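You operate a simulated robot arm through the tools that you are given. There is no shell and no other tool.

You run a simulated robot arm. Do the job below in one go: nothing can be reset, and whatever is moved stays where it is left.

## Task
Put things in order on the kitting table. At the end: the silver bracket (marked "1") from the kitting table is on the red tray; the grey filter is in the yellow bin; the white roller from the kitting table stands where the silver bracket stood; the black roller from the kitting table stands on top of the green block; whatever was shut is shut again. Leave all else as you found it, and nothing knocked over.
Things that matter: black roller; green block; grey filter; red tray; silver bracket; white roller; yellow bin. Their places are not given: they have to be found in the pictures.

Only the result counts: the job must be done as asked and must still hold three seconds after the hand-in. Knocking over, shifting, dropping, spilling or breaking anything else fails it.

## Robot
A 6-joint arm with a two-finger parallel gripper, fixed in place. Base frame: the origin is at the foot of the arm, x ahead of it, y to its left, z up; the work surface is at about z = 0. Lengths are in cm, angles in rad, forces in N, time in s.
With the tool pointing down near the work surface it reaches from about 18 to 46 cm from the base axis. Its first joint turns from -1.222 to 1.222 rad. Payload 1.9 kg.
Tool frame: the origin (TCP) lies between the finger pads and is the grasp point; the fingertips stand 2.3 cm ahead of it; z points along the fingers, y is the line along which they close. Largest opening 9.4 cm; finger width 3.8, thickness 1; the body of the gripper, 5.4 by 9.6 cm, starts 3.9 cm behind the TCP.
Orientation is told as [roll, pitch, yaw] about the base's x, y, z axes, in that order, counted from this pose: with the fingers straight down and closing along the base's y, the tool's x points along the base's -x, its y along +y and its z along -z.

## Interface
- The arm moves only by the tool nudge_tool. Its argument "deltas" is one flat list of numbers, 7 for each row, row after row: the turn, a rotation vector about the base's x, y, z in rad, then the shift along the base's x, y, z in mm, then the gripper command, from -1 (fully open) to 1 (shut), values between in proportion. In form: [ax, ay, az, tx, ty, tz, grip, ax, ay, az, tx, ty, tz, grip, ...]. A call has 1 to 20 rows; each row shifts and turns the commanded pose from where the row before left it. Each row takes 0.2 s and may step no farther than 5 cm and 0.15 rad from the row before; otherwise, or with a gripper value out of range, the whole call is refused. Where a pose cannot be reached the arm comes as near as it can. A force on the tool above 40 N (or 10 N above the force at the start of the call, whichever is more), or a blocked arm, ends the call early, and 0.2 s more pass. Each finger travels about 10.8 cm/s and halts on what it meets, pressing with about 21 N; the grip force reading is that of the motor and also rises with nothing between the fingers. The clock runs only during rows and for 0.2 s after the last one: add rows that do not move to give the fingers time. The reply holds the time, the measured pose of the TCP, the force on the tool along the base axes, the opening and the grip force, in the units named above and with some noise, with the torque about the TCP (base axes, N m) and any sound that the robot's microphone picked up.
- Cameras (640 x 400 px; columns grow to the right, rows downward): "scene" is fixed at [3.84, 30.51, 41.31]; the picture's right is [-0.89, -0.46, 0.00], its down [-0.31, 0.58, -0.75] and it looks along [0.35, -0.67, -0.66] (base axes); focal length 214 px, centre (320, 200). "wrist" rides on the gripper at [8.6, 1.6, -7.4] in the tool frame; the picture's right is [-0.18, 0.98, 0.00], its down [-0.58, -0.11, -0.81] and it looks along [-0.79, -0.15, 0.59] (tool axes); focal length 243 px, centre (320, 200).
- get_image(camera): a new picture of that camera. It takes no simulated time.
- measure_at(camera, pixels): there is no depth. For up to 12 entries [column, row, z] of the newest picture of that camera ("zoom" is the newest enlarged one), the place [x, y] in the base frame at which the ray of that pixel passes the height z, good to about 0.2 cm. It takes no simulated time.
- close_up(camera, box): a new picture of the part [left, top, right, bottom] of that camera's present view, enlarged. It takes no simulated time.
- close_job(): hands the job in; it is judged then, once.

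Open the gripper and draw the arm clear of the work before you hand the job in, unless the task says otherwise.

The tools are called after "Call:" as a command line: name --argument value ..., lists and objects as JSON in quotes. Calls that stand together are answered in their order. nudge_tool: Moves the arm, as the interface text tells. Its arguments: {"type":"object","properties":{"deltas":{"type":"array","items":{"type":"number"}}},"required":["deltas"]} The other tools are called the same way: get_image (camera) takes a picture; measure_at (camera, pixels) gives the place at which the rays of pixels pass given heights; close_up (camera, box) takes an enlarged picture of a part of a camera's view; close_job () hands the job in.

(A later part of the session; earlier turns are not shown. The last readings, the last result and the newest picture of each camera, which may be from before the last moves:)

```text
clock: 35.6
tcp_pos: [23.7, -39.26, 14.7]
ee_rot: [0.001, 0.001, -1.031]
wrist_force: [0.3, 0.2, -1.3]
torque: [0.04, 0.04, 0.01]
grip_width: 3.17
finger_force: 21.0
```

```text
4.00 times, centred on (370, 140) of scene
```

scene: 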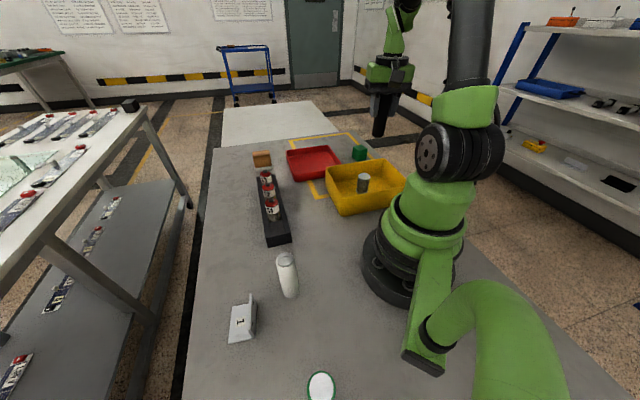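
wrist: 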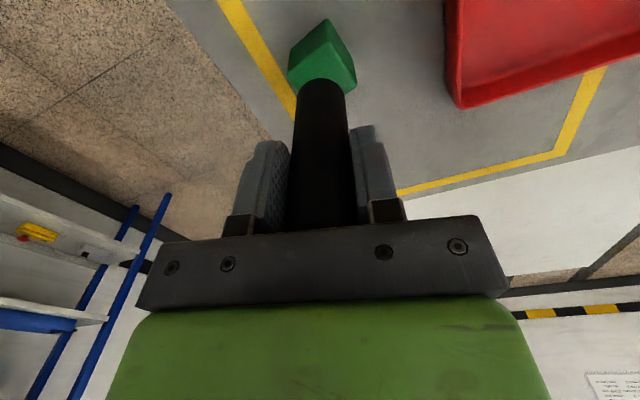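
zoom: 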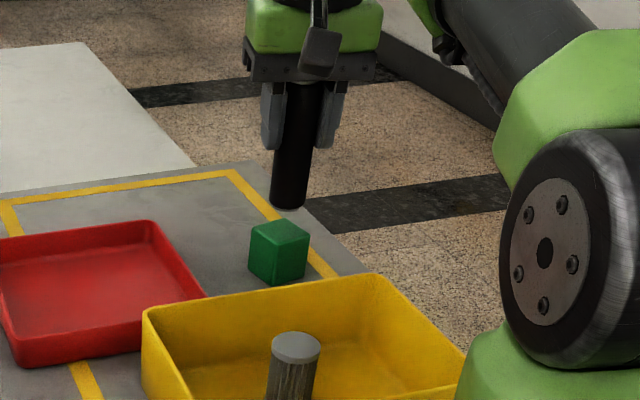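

TCP (23.7,-39.26,14.7). To check the alignment from the fixed camera I zoom in on the roller's lower end and the block.

Call:
close_up --camera "scene" --box '[338, 120, 386, 165]'

Call:
close_up --camera "wrist" --box '[260, 10, 388, 130]'

```text
8.89 times, centred on (362, 142) of scene
```

zoom: 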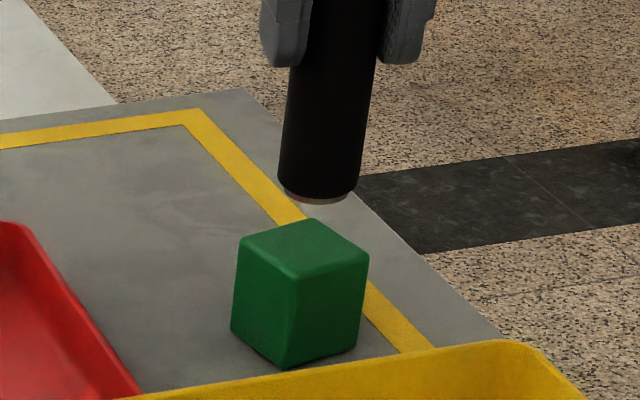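

```text
3.33 times, centred on (324, 70) of wrist
```

zoom: 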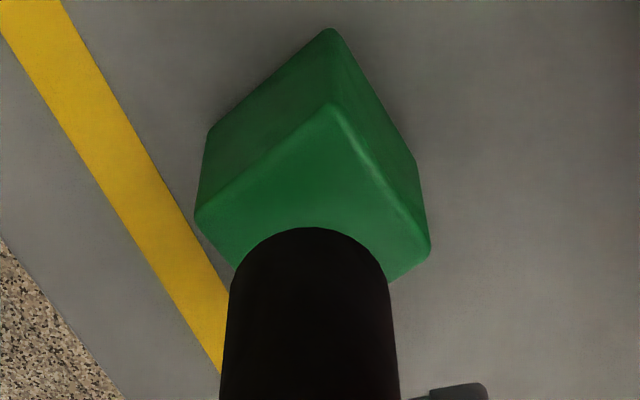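

I measure the roller's bottom edge at z≈7.0 and the block's top corners at z=4 in the scene camera for comparison.

Call:
get_image --camera "scene"

Call:
measure_at --camera "scene" --pixels '[[361.66, 142.45, 7.05], [357.3, 139.5, 7.05], [366.3, 140.1, 7.05], [352.8, 146.5, 4], [361.0, 144.1, 4], [367.5, 148.0, 4], [359.4, 151.0, 4]]'

Call:
measure_at --camera "zoom" --pixels '[[311, 228, 7.05], [334, 103, 4], [430, 253, 4], [195, 215, 4]]'

```text
taken
```

scene: 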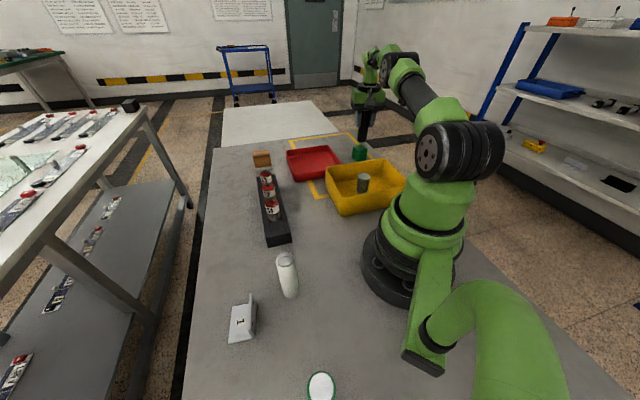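

```text
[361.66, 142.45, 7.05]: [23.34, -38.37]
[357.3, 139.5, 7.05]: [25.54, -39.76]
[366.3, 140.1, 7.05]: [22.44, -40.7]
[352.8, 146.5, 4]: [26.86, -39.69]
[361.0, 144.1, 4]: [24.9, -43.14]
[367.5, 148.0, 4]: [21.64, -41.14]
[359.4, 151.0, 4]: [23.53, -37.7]
```

```text
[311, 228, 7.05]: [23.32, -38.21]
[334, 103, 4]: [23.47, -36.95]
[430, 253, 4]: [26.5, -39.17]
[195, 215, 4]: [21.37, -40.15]
```

Both cameras agree the roller is within about 1–2 mm of the block's centre line. I shift 1 mm in x and lower to z≈12.3.

Call:
nudge_tool --deltas '[0, 0, 0, 1, 0, -8, 1, 0, 0, 0, 0, 0, -8, 1, 0, 0, 0, 0, 0, -8, 1, 0, 0, 0, 0, 0, 0, 1, 0, 0, 0, 0, 0, 0, 1]'

Call:
get_image --camera "wrist"

Call:
close_up --camera "scene" --box '[338, 120, 386, 165]'

```text
clock: 36.8
tcp_pos: [23.79, -39.07, 12.44]
ee_rot: [0.001, 0.002, -1.03]
wrist_force: [-0.3, 0.0, -1.8]
torque: [-0.01, -0.01, -0.04]
grip_width: 3.15
finger_force: 20.7
```

```text
taken
```

wrist: 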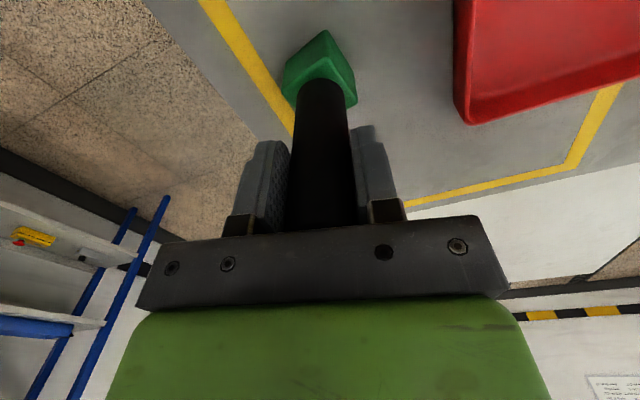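

```text
8.89 times, centred on (362, 142) of scene
```

zoom: 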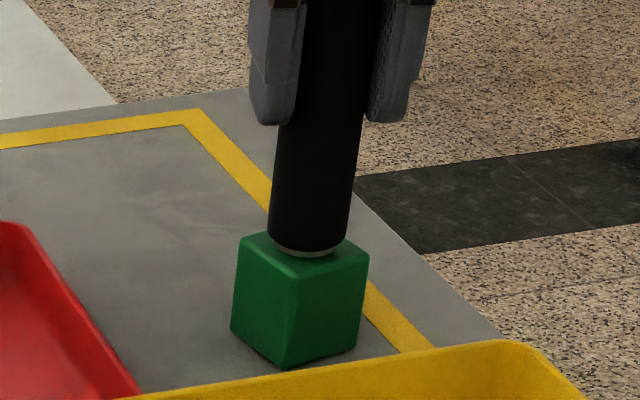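

The roller base hovers just above the block. I zoom in with the wrist camera to check alignment before the last few millimetres.

Call:
close_up --camera "wrist" --box '[260, 10, 388, 130]'

Call:
measure_at --camera "zoom" --pixels '[[306, 230, 4.75], [334, 100, 4], [435, 262, 4], [185, 222, 4]]'

Call:
nudge_tool --deltas '[0, 0, 0, 0, 0, 0, 1]'

```text
3.33 times, centred on (324, 70) of wrist
```

zoom: 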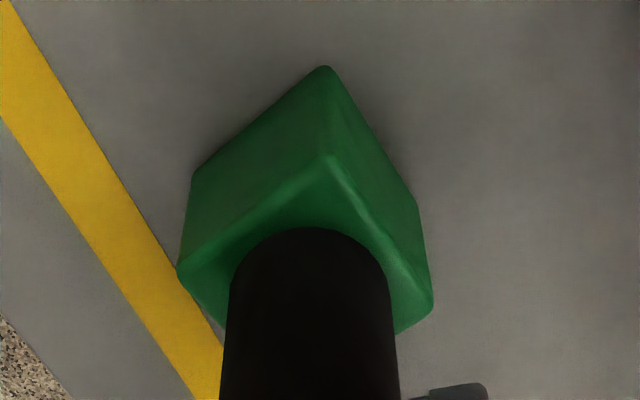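

```text
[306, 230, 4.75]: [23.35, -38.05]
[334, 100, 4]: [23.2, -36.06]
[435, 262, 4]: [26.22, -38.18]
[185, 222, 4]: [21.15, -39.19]
```

```text
clock: 37.2
tcp_pos: [23.88, -39.02, 12.43]
ee_rot: [0.001, 0.001, -1.029]
wrist_force: [0.5, 0.0, -3.0]
torque: [0.0, -0.03, 0.03]
grip_width: 3.16
finger_force: 20.9
```

Now I measure with the correct pixels of that zoom: roller front (308,228), block top corners (325,156), (433,306), (178,270).

Call:
measure_at --camera "zoom" --pixels '[[308, 228, 4.75], [325, 156, 4], [433, 306, 4], [178, 270, 4], [308, 228, 4.6], [325, 156, 4.1], [433, 306, 4.1], [178, 270, 4.1]]'

```text
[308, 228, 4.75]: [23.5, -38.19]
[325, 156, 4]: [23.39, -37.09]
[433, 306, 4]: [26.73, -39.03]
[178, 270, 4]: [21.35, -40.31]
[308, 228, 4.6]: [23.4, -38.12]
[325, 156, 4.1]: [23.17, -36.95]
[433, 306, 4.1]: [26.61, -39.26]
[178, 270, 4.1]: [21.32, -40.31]
```

The roller centre (24.0,-39.63) coincides with the block centre (24.04,-39.67). I lower 5 mm gently.

Call:
nudge_tool --deltas '[0, 0, 0, 0, 0, -2, 1, 0, 0, 0, 0, 0, -2, 1, 0, 0, 0, 0, 0, -1, 1, 0, 0, 0, 0, 0, 0, 1]'

```text
clock: 38.2
tcp_pos: [24.01, -39.27, 12.06]
ee_rot: [0.001, -0.007, -1.029]
wrist_force: [0.4, 1.1, 27.2]
torque: [-0.24, -0.06, -0.04]
grip_width: 3.2
finger_force: 21.4
```

Contact with 27 N: the roller is on the block. I ease up about 1 mm to take the pressure off and read again.

Call:
nudge_tool --deltas '[0, 0, 0, 0, 0, 1, 1, 0, 0, 0, 0, 0, 0, 1]'

Call:
close_up --camera "scene" --box '[338, 120, 386, 165]'

Call:
close_up --camera "wrist" --box '[260, 10, 388, 130]'

```text
clock: 38.8
tcp_pos: [23.81, -39.17, 12.07]
ee_rot: [0.0, 0.0, -1.029]
wrist_force: [2.4, -4.3, 13.9]
torque: [-0.43, -0.19, 0.01]
grip_width: 3.13
finger_force: 20.8
```

```text
8.89 times, centred on (362, 142) of scene
```

zoom: 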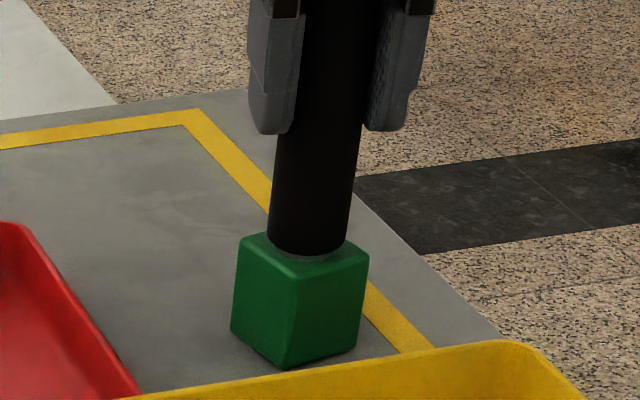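

```text
3.33 times, centred on (324, 70) of wrist
```

zoom: 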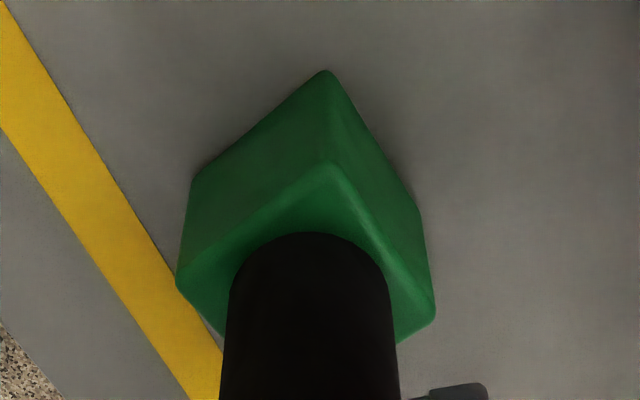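

Still 14 N with a small side force. I ease up another 0.7 mm.

Call:
nudge_tool --deltas '[0, 0, 0, 0, 0, 0.7, 1, 0, 0, 0, 0, 0, 0, 1, 0, 0, 0, 0, 0, 0, 1]'

```text
clock: 39.6
tcp_pos: [23.91, -39.13, 12.01]
ee_rot: [-0.001, 0.003, -1.03]
wrist_force: [-0.7, -1.1, -0.4]
torque: [-0.01, 0.05, -0.05]
grip_width: 3.17
finger_force: 20.7
```

Force is now near zero: the roller rests lightly on the block. I open the fingers gently and check before withdrawing.

Call:
nudge_tool --deltas '[0, 0, 0, 0, 0, 0, 0.28, 0, 0, 0, 0, 0, 0, 0.2, 0, 0, 0, 0, 0, 0, 0, 0, 0, 0, 0, 0, 0, -0.15, 0, 0, 0, 0, 0, 0, -0.15]'

Call:
get_image --camera "wrist"

Call:
close_up --camera "scene" --box '[338, 120, 386, 165]'

```text
clock: 40.8
tcp_pos: [23.89, -39.18, 12.18]
ee_rot: [0.0, -0.001, -1.029]
wrist_force: [-0.2, -0.3, 0.4]
torque: [0.0, -0.03, 0.03]
grip_width: 5.42
finger_force: 0.0
```

```text
taken
```

wrist: 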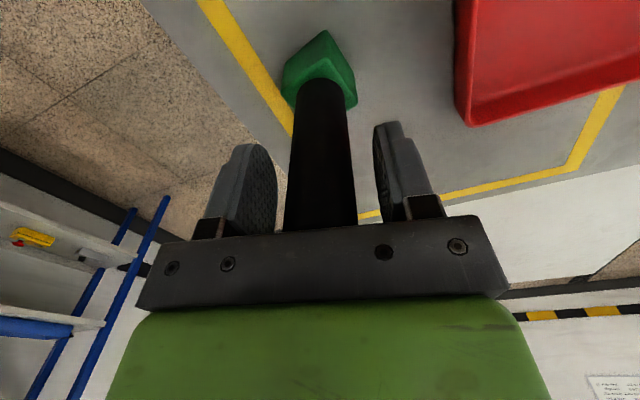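

```text
8.89 times, centred on (362, 142) of scene
```

zoom: 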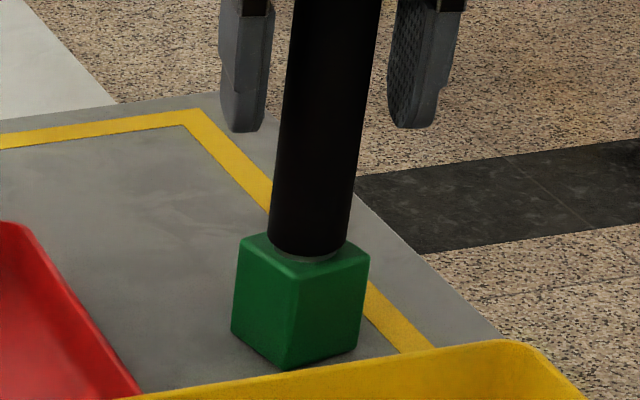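

The roller stands upright on the block, clear of the fingers. I withdraw upward with a slight radial inward drift, keeping the fingers parallel to the roller.

Call:
nudge_tool --deltas '[0, 0, 0, -1, 1.7, 10, -0.15, 0, 0, 0, -3.1, 5.1, 15, -0.15, 0, 0, 0, -3.1, 5.1, 20, -0.15, 0, 0, 0, -5.2, 8.6, 20, -0.15, 0, 0, 0, -10.4, 17.1, 20, -0.15, 0, 0, 0, -15.6, 25.6, 20, -0.15, 0, 0, 0, 0, 0, 0, -0.15]'

Call:
get_image --camera "wrist"

Call:
close_up --camera "scene" --box '[310, 90, 430, 190]'

```text
clock: 42.4
tcp_pos: [19.97, -32.62, 22.67]
ee_rot: [0.0, 0.0, -1.03]
wrist_force: [0.9, 0.2, -0.1]
torque: [0.02, 0.02, 0.03]
grip_width: 5.41
finger_force: 0.0
```

```text
taken
```

wrist: 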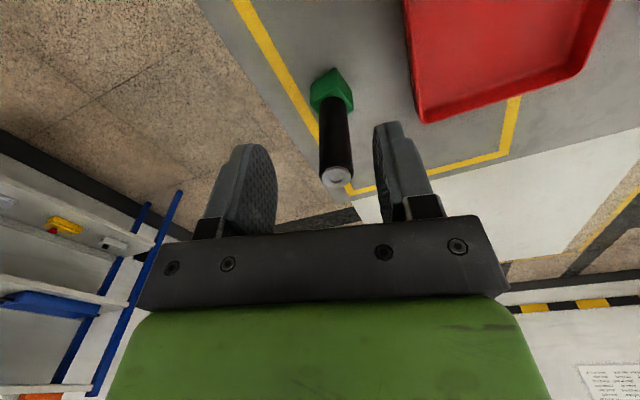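

```text
4.00 times, centred on (370, 140) of scene
```

zoom: 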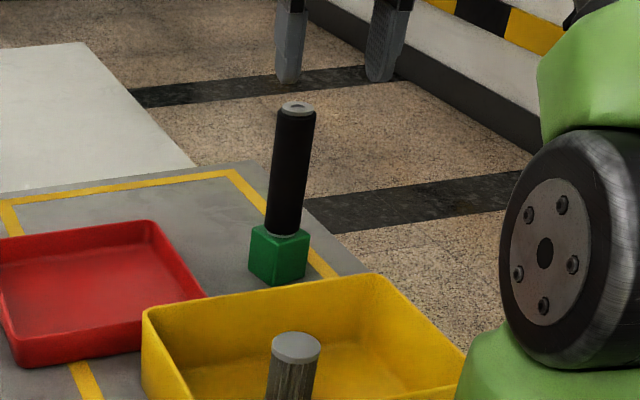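

The black roller stands well on the green block. Next I move back to about (24.1,-17.8,24) and look over the red tray to choose the bracket's spot.

Call:
nudge_tool --deltas '[0, 0, 0.0985, 10.4, 37, 3.3, -0.15, 0, 0, 0.0985, 10.4, 37, 3.3, -0.15, 0, 0, 0.0985, 10.4, 37, 3.3, -0.15, 0, 0, 0.0985, 10.4, 37, 3.3, -0.15, 0, 0, 0, 0, 0, 0, -0.15]'

Call:
get_image --camera "wrist"

Call:
get_image --camera "scene"

```text
clock: 43.6
tcp_pos: [24.01, -18.16, 24.05]
ee_rot: [0.0, -0.001, -0.636]
wrist_force: [0.7, -0.1, -0.3]
torque: [-0.01, 0.0, 0.01]
grip_width: 5.44
finger_force: 0.1
```

```text
taken
```

wrist: 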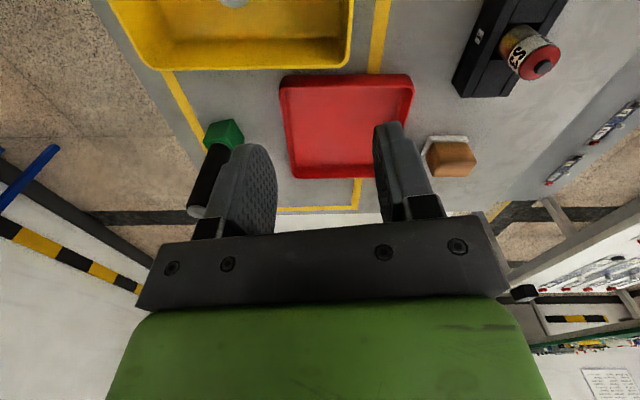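

```text
taken
```

scene: 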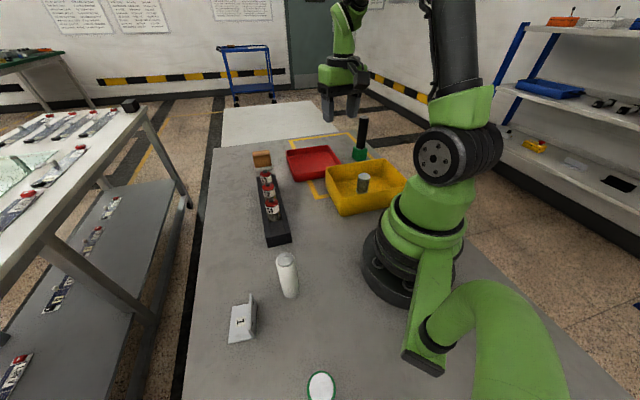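

The tray shows clearly: near edge from (280,82) to (410,78), far edge (293,175) to (398,175). I measure its rim and floor corners, and the rack's near end in the scene view.

Call:
measure_at --camera "wrist" --pixels '[[279, 78, 2.5], [413, 76, 2.5], [293, 177, 2.5], [402, 177, 2.5], [286, 88, 0.4], [405, 86, 0.4], [298, 163, 0.4], [395, 163, 0.4]]'

Call:
measure_at --camera "scene" --pixels '[[291.6, 242.5, 0], [267, 247, 0], [291, 236, 3], [287, 297, 0], [265, 240, 3]]'

Call:
close_up --camera "wrist" --box '[260, 50, 440, 190]'

```text
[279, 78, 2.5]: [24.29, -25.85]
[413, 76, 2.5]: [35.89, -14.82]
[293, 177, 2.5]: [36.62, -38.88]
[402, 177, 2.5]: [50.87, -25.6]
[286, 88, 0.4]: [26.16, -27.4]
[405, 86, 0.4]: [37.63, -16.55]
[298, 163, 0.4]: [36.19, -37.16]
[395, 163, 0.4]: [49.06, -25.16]
```

```text
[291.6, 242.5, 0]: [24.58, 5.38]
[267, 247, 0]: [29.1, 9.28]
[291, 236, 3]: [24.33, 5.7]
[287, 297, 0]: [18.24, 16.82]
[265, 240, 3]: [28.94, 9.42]
```

```text
2.86 times, centred on (350, 120) of wrist
```

zoom: 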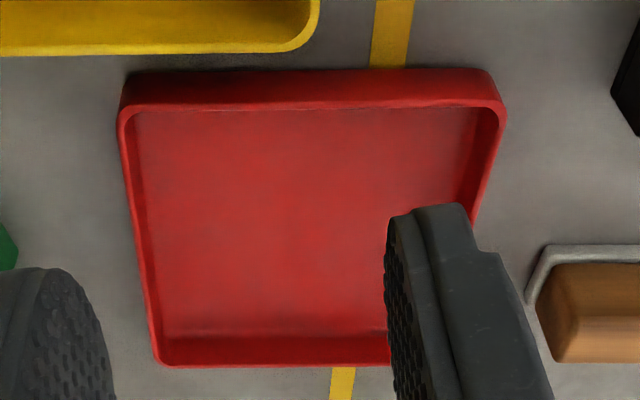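

I read the tray properly on this zoom: near base line (127,73)–(490,70), near rim (122,108)–(502,103), far rim (158,366), far floor line (165,335).

Call:
measure_at --camera "zoom" --pixels '[[127, 73, 0], [490, 70, 0], [122, 108, 2], [502, 103, 2], [122, 108, 3], [502, 103, 3], [158, 366, 2], [158, 366, 3], [165, 335, 0.4], [385, 335, 0.4], [385, 366, 2.5], [138, 112, 0.4]]'

```text
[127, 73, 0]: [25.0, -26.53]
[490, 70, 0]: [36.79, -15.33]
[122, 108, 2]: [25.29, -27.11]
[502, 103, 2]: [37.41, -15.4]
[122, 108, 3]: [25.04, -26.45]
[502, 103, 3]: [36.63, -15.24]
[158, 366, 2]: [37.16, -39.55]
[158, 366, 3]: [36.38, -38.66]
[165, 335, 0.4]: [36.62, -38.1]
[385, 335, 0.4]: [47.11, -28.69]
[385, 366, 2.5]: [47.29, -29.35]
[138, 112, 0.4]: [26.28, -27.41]
```

The tray is about 16 x 17 cm, near edge from (25.2,-26.7) to (36.8,-15.3), so I will set the bracket with its flange near (33.9,-24.0), plate pointing outward. Now I swing to above the bracket with yaw -0.877.

Call:
nudge_tool --deltas '[0, 0, -0.022, 21.1, 32.8, 0, -0.15, 0, 0, -0.022, 16.6, 35.2, 0, -0.15, 0, 0, -0.022, 12, 37.1, 0, -0.15, 0, 0, -0.022, 7, 38.4, 0, -0.15, 0, 0, -0.022, 2, 38.9, 0, -0.15, 0, 0, -0.022, -3.1, 38.9, 0, -0.15, 0, 0, -0.022, -8.1, 38.1, 0, -0.15, 0, 0, -0.022, -12.9, 36.7, 0, -0.15, 0, 0, -0.022, -17.7, 34.8, 0, -0.15, 0, 0, -0.022, -22, 32.2, 0, -0.15, 0, 0, -0.022, -25.9, 29.1, 0, -0.15, 0, 0, 0, -3, 17, -30, -0.15, 0, 0, 0, 0, 0, -30, -0.15, 0, 0, 0, 0, 0, 0, -0.15]'

Call:
get_image --camera "wrist"

Call:
get_image --camera "scene"

```text
clock: 46.6
tcp_pos: [20.66, 22.65, 18.0]
ee_rot: [0.001, -0.001, -0.879]
wrist_force: [-1.0, -0.4, 0.5]
torque: [0.01, -0.01, -0.02]
grip_width: 5.4
finger_force: 0.0
```

```text
taken
```

wrist: 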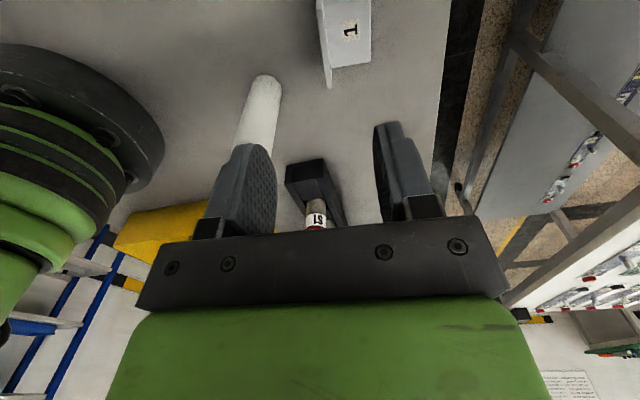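

```text
taken
```

scene: 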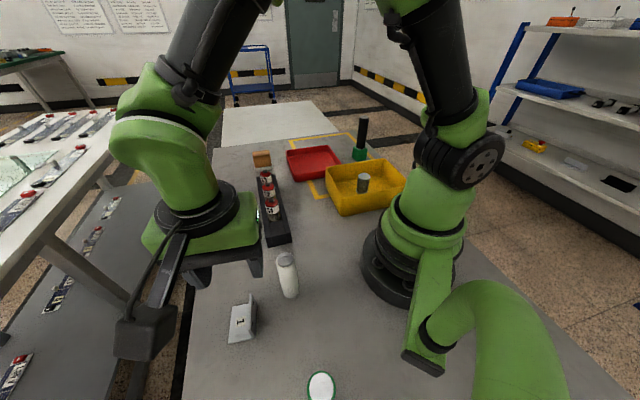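

The bracket appears at (345,35) in the wrist view with the flange edge near column 325. I zoom in and measure the flange.

Call:
close_up --camera "wrist" --box '[280, -20, 410, 100]'

```text
refused: -20 is not a number from 0 to 400
```

The box must start at 0; I retry.

Call:
close_up --camera "wrist" --box '[270, 0, 420, 95]'

```text
4.21 times, centred on (345, 48) of wrist
```

zoom: 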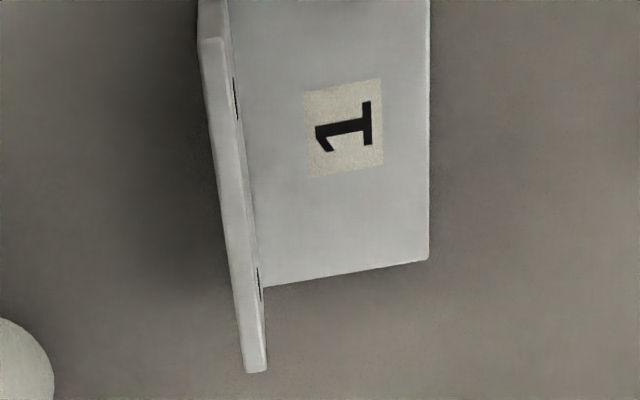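

The flange's top edge runs from (212,40) to (256,371) in this zoom. I measure it at z=4.1 and the plate corners at z=0.4.

Call:
measure_at --camera "zoom" --pixels '[[212, 40, 4.1], [256, 371, 4.1], [202, 40, 4.1], [247, 372, 4.1], [222, 40, 4.1], [267, 368, 4.1], [234, 205, 4.1], [234, 205, 3.8], [234, 205, 4.4], [428, 260, 0.4], [428, 5, 0.4], [262, 287, 0.4]]'

```text
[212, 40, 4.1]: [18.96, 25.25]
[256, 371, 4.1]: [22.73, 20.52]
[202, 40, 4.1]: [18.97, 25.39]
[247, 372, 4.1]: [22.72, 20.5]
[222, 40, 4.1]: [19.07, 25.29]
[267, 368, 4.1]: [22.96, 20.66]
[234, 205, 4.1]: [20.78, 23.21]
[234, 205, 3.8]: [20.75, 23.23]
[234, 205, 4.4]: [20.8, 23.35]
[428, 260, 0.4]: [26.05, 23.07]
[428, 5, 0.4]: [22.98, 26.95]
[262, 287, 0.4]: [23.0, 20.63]
```

Flange centre (20.85,22.88), direction (0.623,-0.782), so the right yaw is about -0.90. I shift to (20.54,23.27) and lower to z≈7 to check.

Call:
nudge_tool --deltas '[0, 0, -0.02, -1.2, 6.2, -20, -0.15, 0, 0, 0, 0, 0, -30, -0.15, 0, 0, 0, 0, 0, -30, -0.15, 0, 0, 0, 0, 0, -30, -0.15, 0, 0, 0, 0, 0, 0, -0.15]'

Call:
get_image --camera "wrist"

Call:
close_up --camera "scene" --box '[180, 220, 340, 360]'

```text
clock: 47.8
tcp_pos: [20.61, 23.39, 6.83]
ee_rot: [-0.001, 0.0, -0.9]
wrist_force: [-0.2, 0.2, 0.4]
torque: [0.01, 0.01, 0.03]
grip_width: 5.4
finger_force: 0.1
```

```text
taken
```

wrist: 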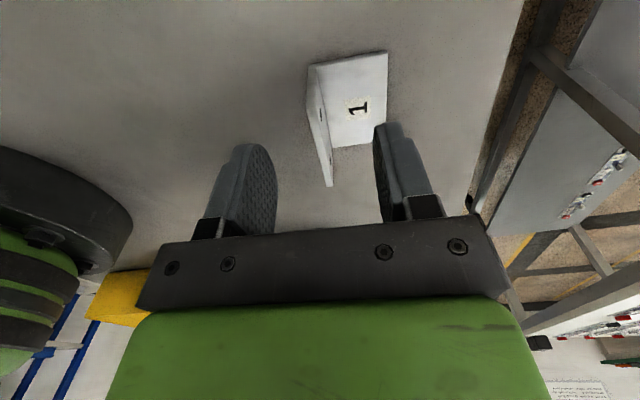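

```text
2.86 times, centred on (260, 290) of scene
```

zoom: 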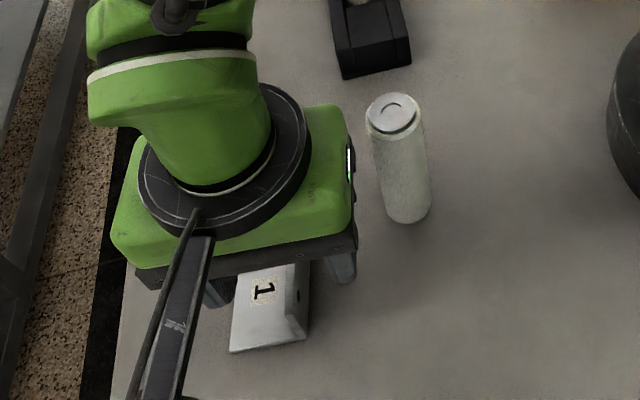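

I zoom the wrist view to re-measure the flange's top edge relative to the TCP before the final descent.

Call:
close_up --camera "wrist" --box '[270, 40, 430, 200]'

```text
2.50 times, centred on (350, 120) of wrist
```

zoom: 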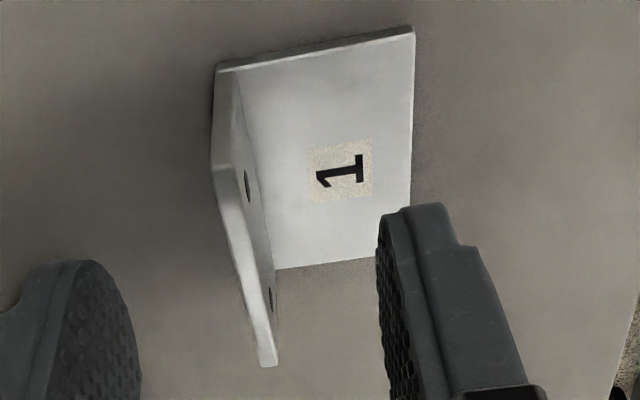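

I measure the flange top: near end (221,168), far end (268,364) at z=4.1, and plate corners.

Call:
measure_at --camera "zoom" --pixels '[[221, 168, 4.1], [268, 364, 4.1], [212, 168, 4.1], [231, 166, 4.1], [414, 30, 0.4], [217, 70, 0], [373, 258, 0.4], [221, 168, 3.8], [268, 364, 3.8]]'

```text
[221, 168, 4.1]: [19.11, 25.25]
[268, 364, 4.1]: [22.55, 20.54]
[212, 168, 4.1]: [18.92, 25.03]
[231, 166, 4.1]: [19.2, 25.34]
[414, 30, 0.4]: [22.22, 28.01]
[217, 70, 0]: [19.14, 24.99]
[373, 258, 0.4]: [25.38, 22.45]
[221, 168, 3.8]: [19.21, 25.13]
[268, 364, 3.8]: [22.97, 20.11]
```

TCP is within 1 mm of the flange's mid-plane. I shift that 1 mm and lower to z≈3.1.

Call:
nudge_tool --deltas '[0, 0, 0, -0.7, -0.5, -12, -0.15, 0, 0, 0, 0, 0, -12, -0.15, 0, 0, 0, 0, 0, -9, -0.15, 0, 0, 0, 0, 0, -4, -0.15, 0, 0, 0, 0, 0, 0, -0.15]'

Call:
get_image --camera "wrist"

Call:
close_up --camera "scene" --box '[180, 220, 340, 360]'

```text
clock: 49.0
tcp_pos: [20.63, 23.45, 3.3]
ee_rot: [0.001, 0.001, -0.9]
wrist_force: [-0.3, 0.4, -0.4]
torque: [0.0, 0.0, -0.04]
grip_width: 5.41
finger_force: 0.1
```

```text
taken
```

wrist: 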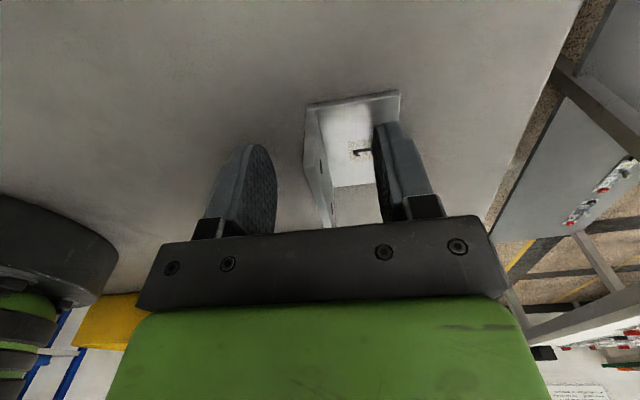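

```text
2.86 times, centred on (260, 290) of scene
```

zoom: 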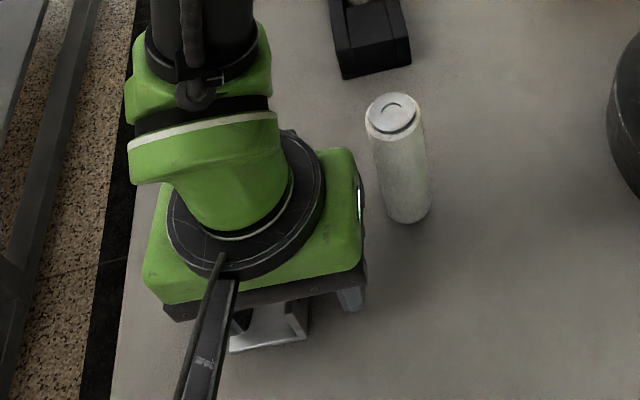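

The fingers straddle the flange and the white roller is clear. I close in stages.

Call:
nudge_tool --deltas '[0, 0, 0, 0, 0, 0, 0.4, 0, 0, 0, 0, 0, 0, 0.7, 0, 0, 0, 0, 0, 0, 0.85, 0, 0, 0, 0, 0, 0, 1, 0, 0, 0, 0, 0, 0, 1]'

Call:
get_image --camera "wrist"

```text
clock: 50.2
tcp_pos: [20.6, 23.45, 3.25]
ee_rot: [-0.002, -0.001, -0.899]
wrist_force: [0.9, 0.0, -0.2]
torque: [0.0, 0.0, 0.05]
grip_width: 0.45
finger_force: 20.7
```

```text
taken
```

wrist: 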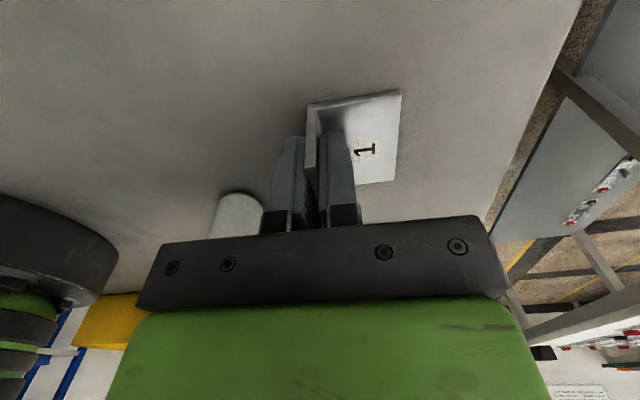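

Flange gripped (0.45 cm, 20.7 N). I lift straight up first and check the hold.

Call:
nudge_tool --deltas '[0, 0, 0, 0, 0, 5, 1, 0, 0, 0, 0, 0, 12, 1, 0, 0, 0, 0, 0, 25, 1, 0, 0, 0, 0, 0, 30, 1, 0, 0, 0, 0, 0, 30, 1, 0, 0, 0, 0, 0, 30, 1, 0, 0, 0, 0, 0, 30, 1, 0, 0, 0, 0, 0, 0, 1]'

Call:
get_image --camera "wrist"

Call:
get_image --camera "scene"

```text
clock: 52.0
tcp_pos: [20.33, 23.45, 19.69]
ee_rot: [0.001, 0.0, -0.898]
wrist_force: [-0.3, 0.2, -0.7]
torque: [0.0, 0.0, 0.02]
grip_width: 0.45
finger_force: 20.9
```

```text
taken
```

wrist: 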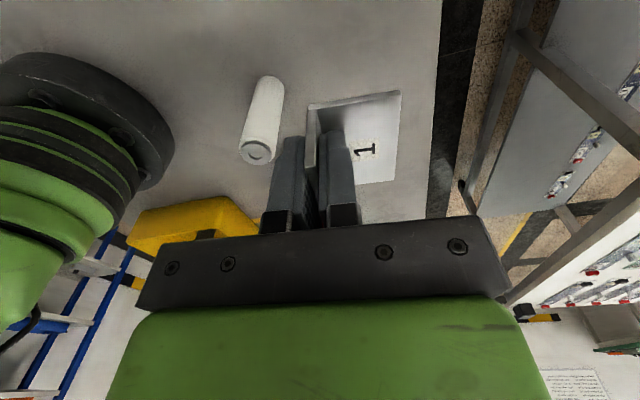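

```text
taken
```

scene: 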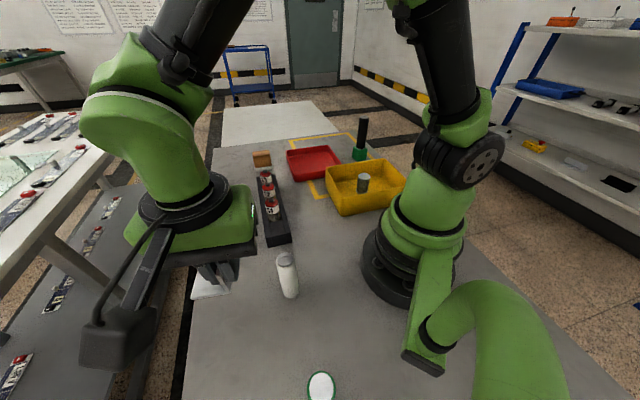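

The bracket hangs level in the gripper. I swing along the arc toward the tray, turning the yaw to -2.37 on the way.

Call:
nudge_tool --deltas '[0, 0, -0.0977, 21.8, -21.2, 0, 1, 0, 0, -0.0977, 19.6, -23.2, 0, 1, 0, 0, -0.0977, 17.3, -25, 0, 1, 0, 0, -0.0977, 14.7, -26.5, 0, 1, 0, 0, -0.0977, 12.1, -27.9, 0, 1, 0, 0, -0.0977, 9.3, -28.9, 0, 1, 0, 0, -0.0977, 6.5, -29.7, 0, 1, 0, 0, -0.0977, 3.5, -30.2, 0, 1, 0, 0, -0.0977, 0.6, -30.3, 0, 1, 0, 0, -0.0977, -2.4, -30.3, 0, 1, 0, 0, -0.0977, -5.4, -29.9, 0, 1, 0, 0, -0.0977, -8.2, -29.2, 0, 1, 0, 0, -0.0977, -11.1, -28.3, 0, 1, 0, 0, -0.0977, -13.7, -27.1, 0, 1, 0, 0, -0.0977, -16.4, -25.6, 0, 1, 0, 0, 0, 0, 0, 0, 1]'

Call:
get_image --camera "wrist"

Call:
get_image --camera "scene"

```text
clock: 55.4
tcp_pos: [25.47, -18.06, 19.5]
ee_rot: [0.0, 0.002, -2.366]
wrist_force: [0.7, 0.1, -0.4]
torque: [0.02, -0.01, 0.01]
grip_width: 0.46
finger_force: 20.6
```

```text
taken
```

wrist: 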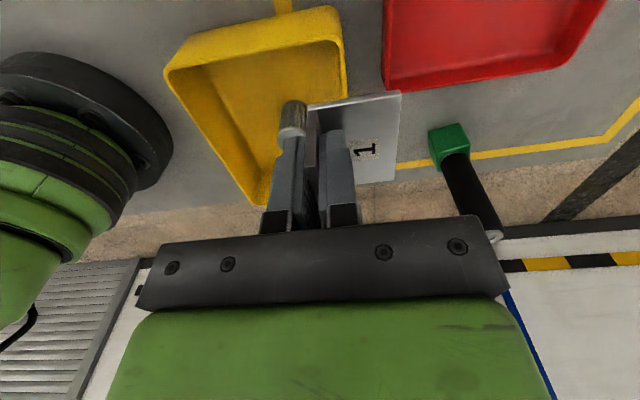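

```text
taken
```

scene: 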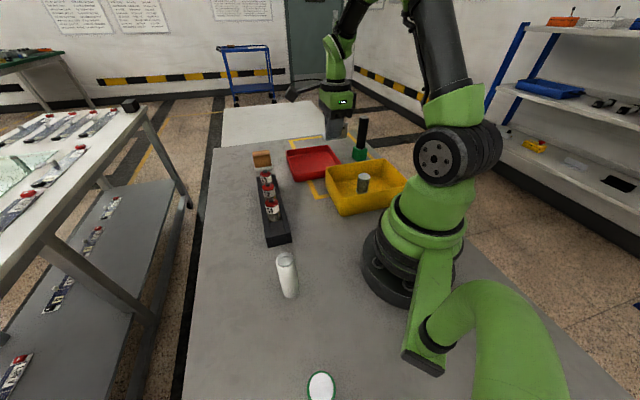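

Now I move out over the tray to (33.9,-24.0) and lower to about z=8.

Call:
nudge_tool --deltas '[0, 0, 0, 21, -14.9, 0, 1, 0, 0, 0, 21, -14.9, 0, 1, 0, 0, 0, 21, -14.9, 0, 1, 0, 0, 0, 21, -14.9, 0, 1, 0, 0, 0, 0, 0, -20, 1, 0, 0, 0, 0, 0, -25, 1, 0, 0, 0, 0, 0, -25, 1, 0, 0, 0, 0, 0, -25, 1, 0, 0, 0, 0, 0, -20, 1, 0, 0, 0, 0, 0, 0, 1]'

Call:
get_image --camera "wrist"

Call:
close_up --camera "scene" --box '[250, 90, 410, 220]'

```text
clock: 57.6
tcp_pos: [33.93, -23.81, 7.97]
ee_rot: [0.0, 0.0, -2.367]
wrist_force: [0.7, -0.3, -0.3]
torque: [0.02, -0.02, 0.0]
grip_width: 0.47
finger_force: 21.5
```

```text
taken
```

wrist: 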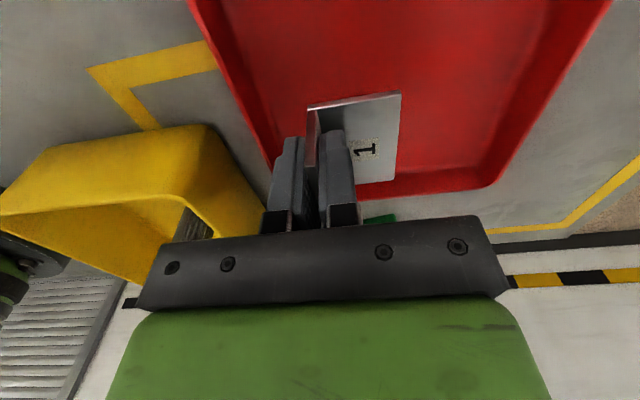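

```text
3.08 times, centred on (330, 155) of scene
```

zoom: 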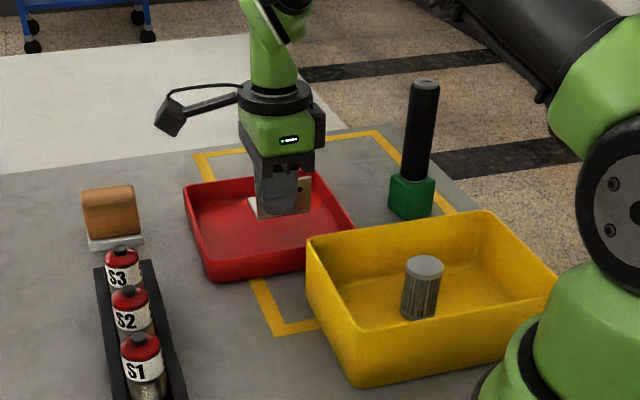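

I verify the tray walls relative to the bracket: side wall floor line near (430,165), rim near (430,190), near wall around (215,80).

Call:
measure_at --camera "wrist" --pixels '[[440, 192, 2.7], [440, 168, 0.4], [480, 187, 2.7], [500, 185, 2.7], [225, 80, 2.7], [250, 90, 0.4], [560, 60, 0.4], [590, 50, 2.7], [312, 108, 4.8], [401, 92, 4.8], [397, 180, 4.8]]'

```text
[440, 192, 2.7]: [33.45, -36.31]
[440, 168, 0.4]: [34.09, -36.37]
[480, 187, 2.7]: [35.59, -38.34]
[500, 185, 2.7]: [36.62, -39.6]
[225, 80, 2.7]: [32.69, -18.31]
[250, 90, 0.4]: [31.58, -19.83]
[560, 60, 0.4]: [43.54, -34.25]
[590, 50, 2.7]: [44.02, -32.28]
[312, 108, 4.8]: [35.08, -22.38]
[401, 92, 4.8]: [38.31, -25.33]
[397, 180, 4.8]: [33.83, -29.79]
```

The bracket will land 3–4 cm clear of all tray walls. I lower to z≈4.05.

Call:
nudge_tool --deltas '[0, 0, 0, 0, 0, -15, 1, 0, 0, 0, 0, 0, -14, 1, 0, 0, 0, 0, 0, -8, 1, 0, 0, 0, 0, 0, -2, 1, 0, 0, 0, 0, 0, 0, 1]'

```text
clock: 58.8
tcp_pos: [33.89, -23.97, 4.07]
ee_rot: [-0.002, 0.0, -2.365]
wrist_force: [-0.5, -0.1, -0.1]
torque: [-0.03, 0.01, 0.0]
grip_width: 0.46
finger_force: 20.7
```

No contact yet at z=4.07. I step down 3 mm gently.

Call:
nudge_tool --deltas '[0, 0, 0, 0, 0, -1.5, 1, 0, 0, 0, 0, 0, -1.5, 1, 0, 0, 0, 0, 0, 0, 1]'

```text
clock: 59.6
tcp_pos: [33.71, -23.86, 3.64]
ee_rot: [-0.002, 0.0, -2.365]
wrist_force: [-0.9, 0.6, 0.7]
torque: [-0.02, -0.02, -0.01]
grip_width: 0.46
finger_force: 21.1
```

Still essentially no contact. I step down another 1.5 mm.

Call:
nudge_tool --deltas '[0, 0, 0, 0, 0, -0.8, 1, 0, 0, 0, 0, 0, -0.7, 1, 0, 0, 0, 0, 0, 0, 1]'

```text
clock: 60.4
tcp_pos: [33.82, -23.74, 3.75]
ee_rot: [0.002, 0.0, -2.365]
wrist_force: [-2.6, 2.3, 17.9]
torque: [-0.13, 0.08, -0.07]
grip_width: 0.46
finger_force: 21.1
```

Contact: 18 N upward, the bracket is on the tray floor. I ease up 0.8 mm, open the fingers and look.

Call:
nudge_tool --deltas '[0, 0, 0, 0, 0, 0.8, 1, 0, 0, 0, 0, 0, 0, 0.85, 0, 0, 0, 0, 0, 0, 0.7, 0, 0, 0, 0, 0, 0, 0.55, 0, 0, 0, 0, 0, 0, 0.55]'

Call:
get_image --camera "wrist"

Call:
close_up --camera "scene" --box '[250, 90, 410, 220]'

```text
clock: 61.6
tcp_pos: [33.67, -23.73, 3.68]
ee_rot: [0.0, 0.001, -2.364]
wrist_force: [-0.8, 0.7, -1.0]
torque: [-0.03, 0.03, -0.01]
grip_width: 2.12
finger_force: 0.0
```

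```text
taken
```

wrist: 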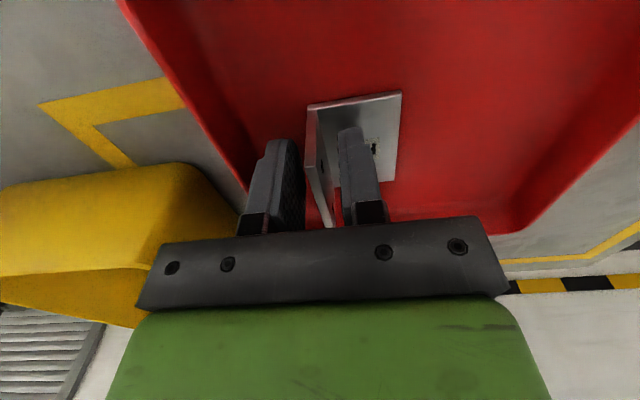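

```text
3.08 times, centred on (330, 155) of scene
```

zoom: 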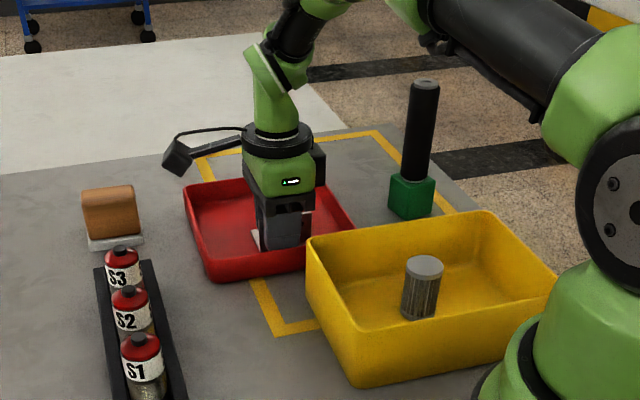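

The bracket sits flat in the tray with the fingers free of the flange. I withdraw straight up.

Call:
nudge_tool --deltas '[0, 0, 0, 0, 0, 10, 0.5, 0, 0, 0, 0, 0, 20, 0.4, 0, 0, 0, 0, 0, 30, 0.2, 0, 0, 0, 0, 0, 35, 0, 0, 0, 0, 0, 0, 35, 0, 0, 0, 0, -10, 7, 35, 0, 0, 0, 0, 0, 0, 0, 0]'

Call:
get_image --camera "wrist"

Call:
close_up --camera "scene" --box '[250, 90, 410, 220]'

```text
clock: 63.2
tcp_pos: [32.78, -23.08, 20.24]
ee_rot: [0.0, 0.0, -2.363]
wrist_force: [-0.3, -0.6, -0.8]
torque: [0.01, 0.02, -0.02]
grip_width: 4.7
finger_force: 0.1
```

```text
taken
```

wrist: 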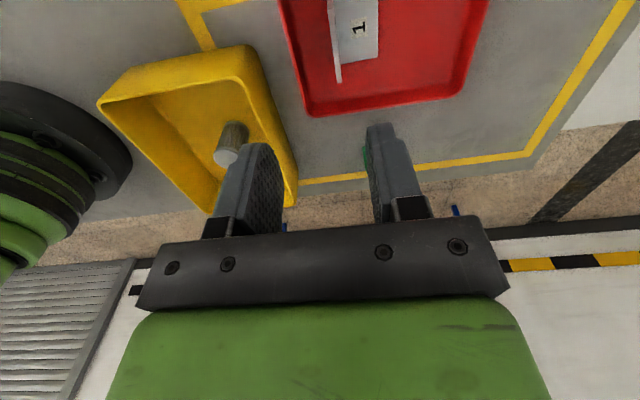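

```text
3.08 times, centred on (330, 155) of scene
```

zoom: 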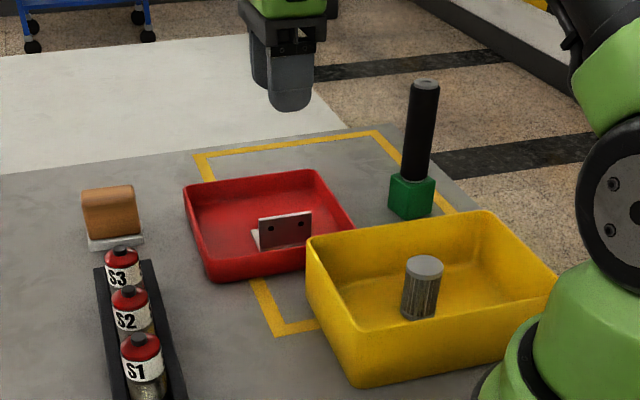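

The bracket lies in the red tray. Now I swing back to the white roller near (18.6,15.2), turning to yaw -0.885, fingers open about 5.4.

Call:
nudge_tool --deltas '[0, 0, 0, -37, 25.5, 0, -0.15, 0, 0, 0, -37, 25.5, 0, -0.15, 0, 0, 0.1137, 16.4, 25.6, 0, -0.15, 0, 0, 0.1137, 13.7, 27.1, 0, -0.15, 0, 0, 0.1137, 11.1, 28.3, 0, -0.15, 0, 0, 0.1137, 8.2, 29.2, 0, -0.15, 0, 0, 0.1137, 5.4, 29.9, 0, -0.15, 0, 0, 0.1137, 2.4, 30.3, 0, -0.15, 0, 0, 0.1137, -0.6, 30.3, 0, -0.15, 0, 0, 0.1137, -3.5, 30.2, 0, -0.15, 0, 0, 0.1137, -6.5, 29.7, 0, -0.15, 0, 0, 0.1137, -9.3, 28.9, 0, -0.15, 0, 0, 0.1137, -12.1, 27.9, 0, -0.15, 0, 0, 0.1137, -14.7, 26.5, 0, -0.15, 0, 0, 0.1137, -17.3, 25, 0, -0.15, 0, 0, 0, -30.5, -18.5, 0, -0.15, 0, 0, 0, -30.5, -18.5, 0, -0.15, 0, 0, 0, 0, 0, 0, -0.15]'

Call:
get_image --camera "wrist"

Call:
get_image --camera "scene"

```text
clock: 67.0
tcp_pos: [18.85, 15.09, 20.08]
ee_rot: [-0.001, 0.0, -0.887]
wrist_force: [-0.1, 1.2, 0.2]
torque: [0.0, 0.01, 0.0]
grip_width: 5.4
finger_force: 0.1
```

```text
taken
```

wrist: 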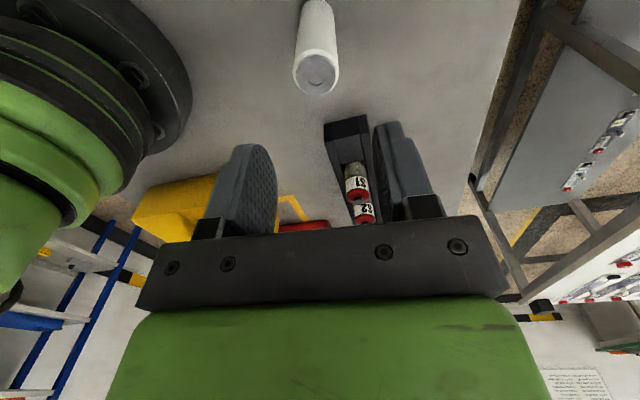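

```text
taken
```

scene: 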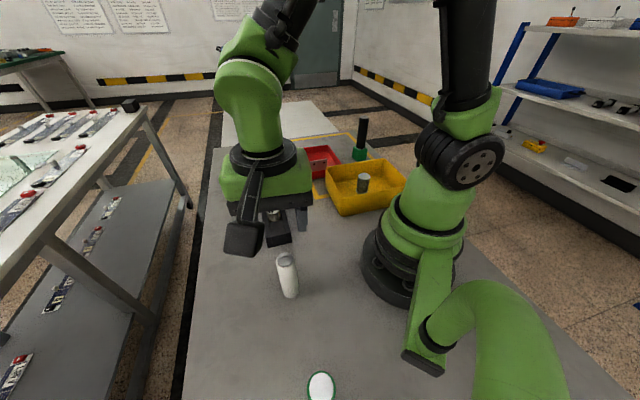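

The white roller's cap is at (317,77) in the wrist view. I lower to z=14.5 (above its top) and measure it.

Call:
nudge_tool --deltas '[0, 0, 0, 0, 0, -20, -0.15, 0, 0, 0, 0, 0, -20, -0.15, 0, 0, 0, 0, 0, -15, -0.15, 0, 0, 0, 0, 0, 0, -0.15]'

Call:
get_image --camera "wrist"

Call:
close_up --camera "wrist" --box '[240, 0, 400, 160]'

```text
clock: 68.0
tcp_pos: [18.36, 15.3, 14.78]
ee_rot: [0.0, 0.0, -0.888]
wrist_force: [-0.7, -0.6, 0.7]
torque: [0.03, -0.01, -0.02]
grip_width: 5.4
finger_force: 0.0
```

```text
taken
```

wrist: 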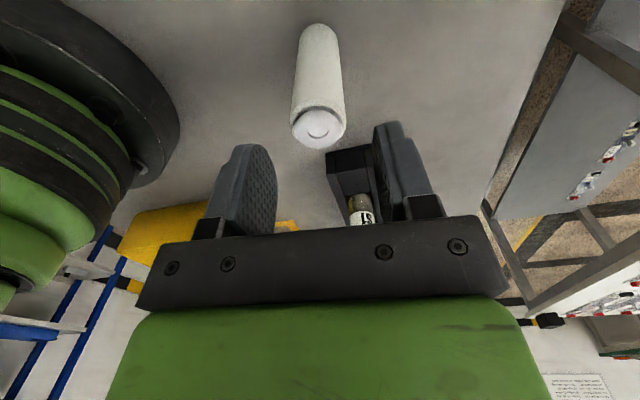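

```text
2.50 times, centred on (320, 80) of wrist
```

zoom: 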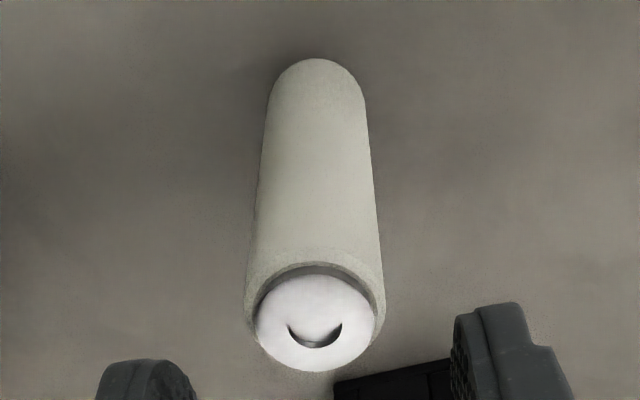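

I measure the cap centre (315,322) at several heights, and the base front (318,58) and sides.

Call:
measure_at --camera "zoom" --pixels '[[315, 322, 10.5], [315, 322, 10.8], [315, 322, 11], [318, 58, 0], [270, 92, 0], [362, 90, 0], [315, 322, 10.8], [318, 58, 0]]'

```text
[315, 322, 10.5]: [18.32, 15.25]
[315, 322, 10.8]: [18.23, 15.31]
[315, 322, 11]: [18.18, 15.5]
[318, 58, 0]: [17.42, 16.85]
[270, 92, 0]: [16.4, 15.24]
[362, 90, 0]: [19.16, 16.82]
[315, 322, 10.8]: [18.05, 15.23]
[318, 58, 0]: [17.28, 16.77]
```

The cap at wrist pixel (318,129) matches the TCP axis (predicted row 129, column 320), so the roller is centred within 1 mm. I correct 1 mm and lower to z≈7.55.

Call:
nudge_tool --deltas '[0, 0, 0, -0.8, -0.6, -20, -0.15, 0, 0, 0, 0, 0, -20, -0.15, 0, 0, 0, 0, 0, -20, -0.15, 0, 0, 0, 0, 0, -11, -0.15, 0, 0, 0, 0, 0, 0, -0.15]'

Call:
get_image --camera "wrist"

Call:
close_up --camera "scene" --box '[200, 220, 360, 340]'

```text
clock: 69.2
tcp_pos: [18.46, 15.1, 7.52]
ee_rot: [0.001, -0.001, -0.886]
wrist_force: [-0.2, -0.3, 0.6]
torque: [0.0, 0.0, 0.03]
grip_width: 5.4
finger_force: 0.1
```

```text
taken
```

wrist: 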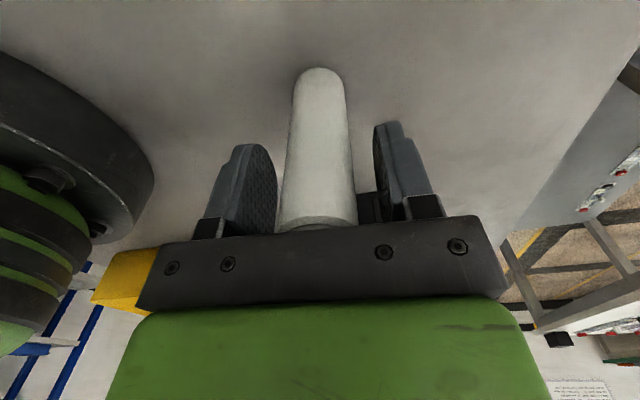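

```text
3.33 times, centred on (280, 280) of scene
```

zoom: 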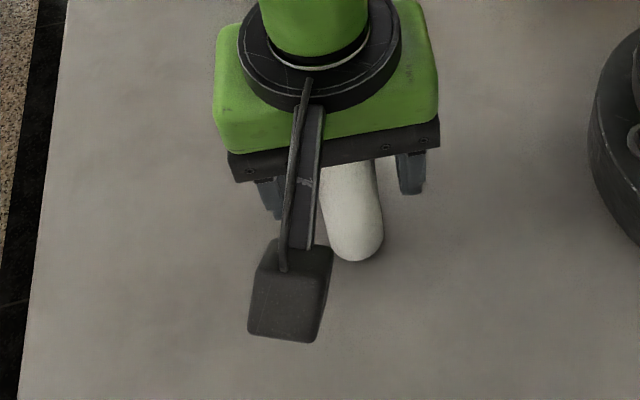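

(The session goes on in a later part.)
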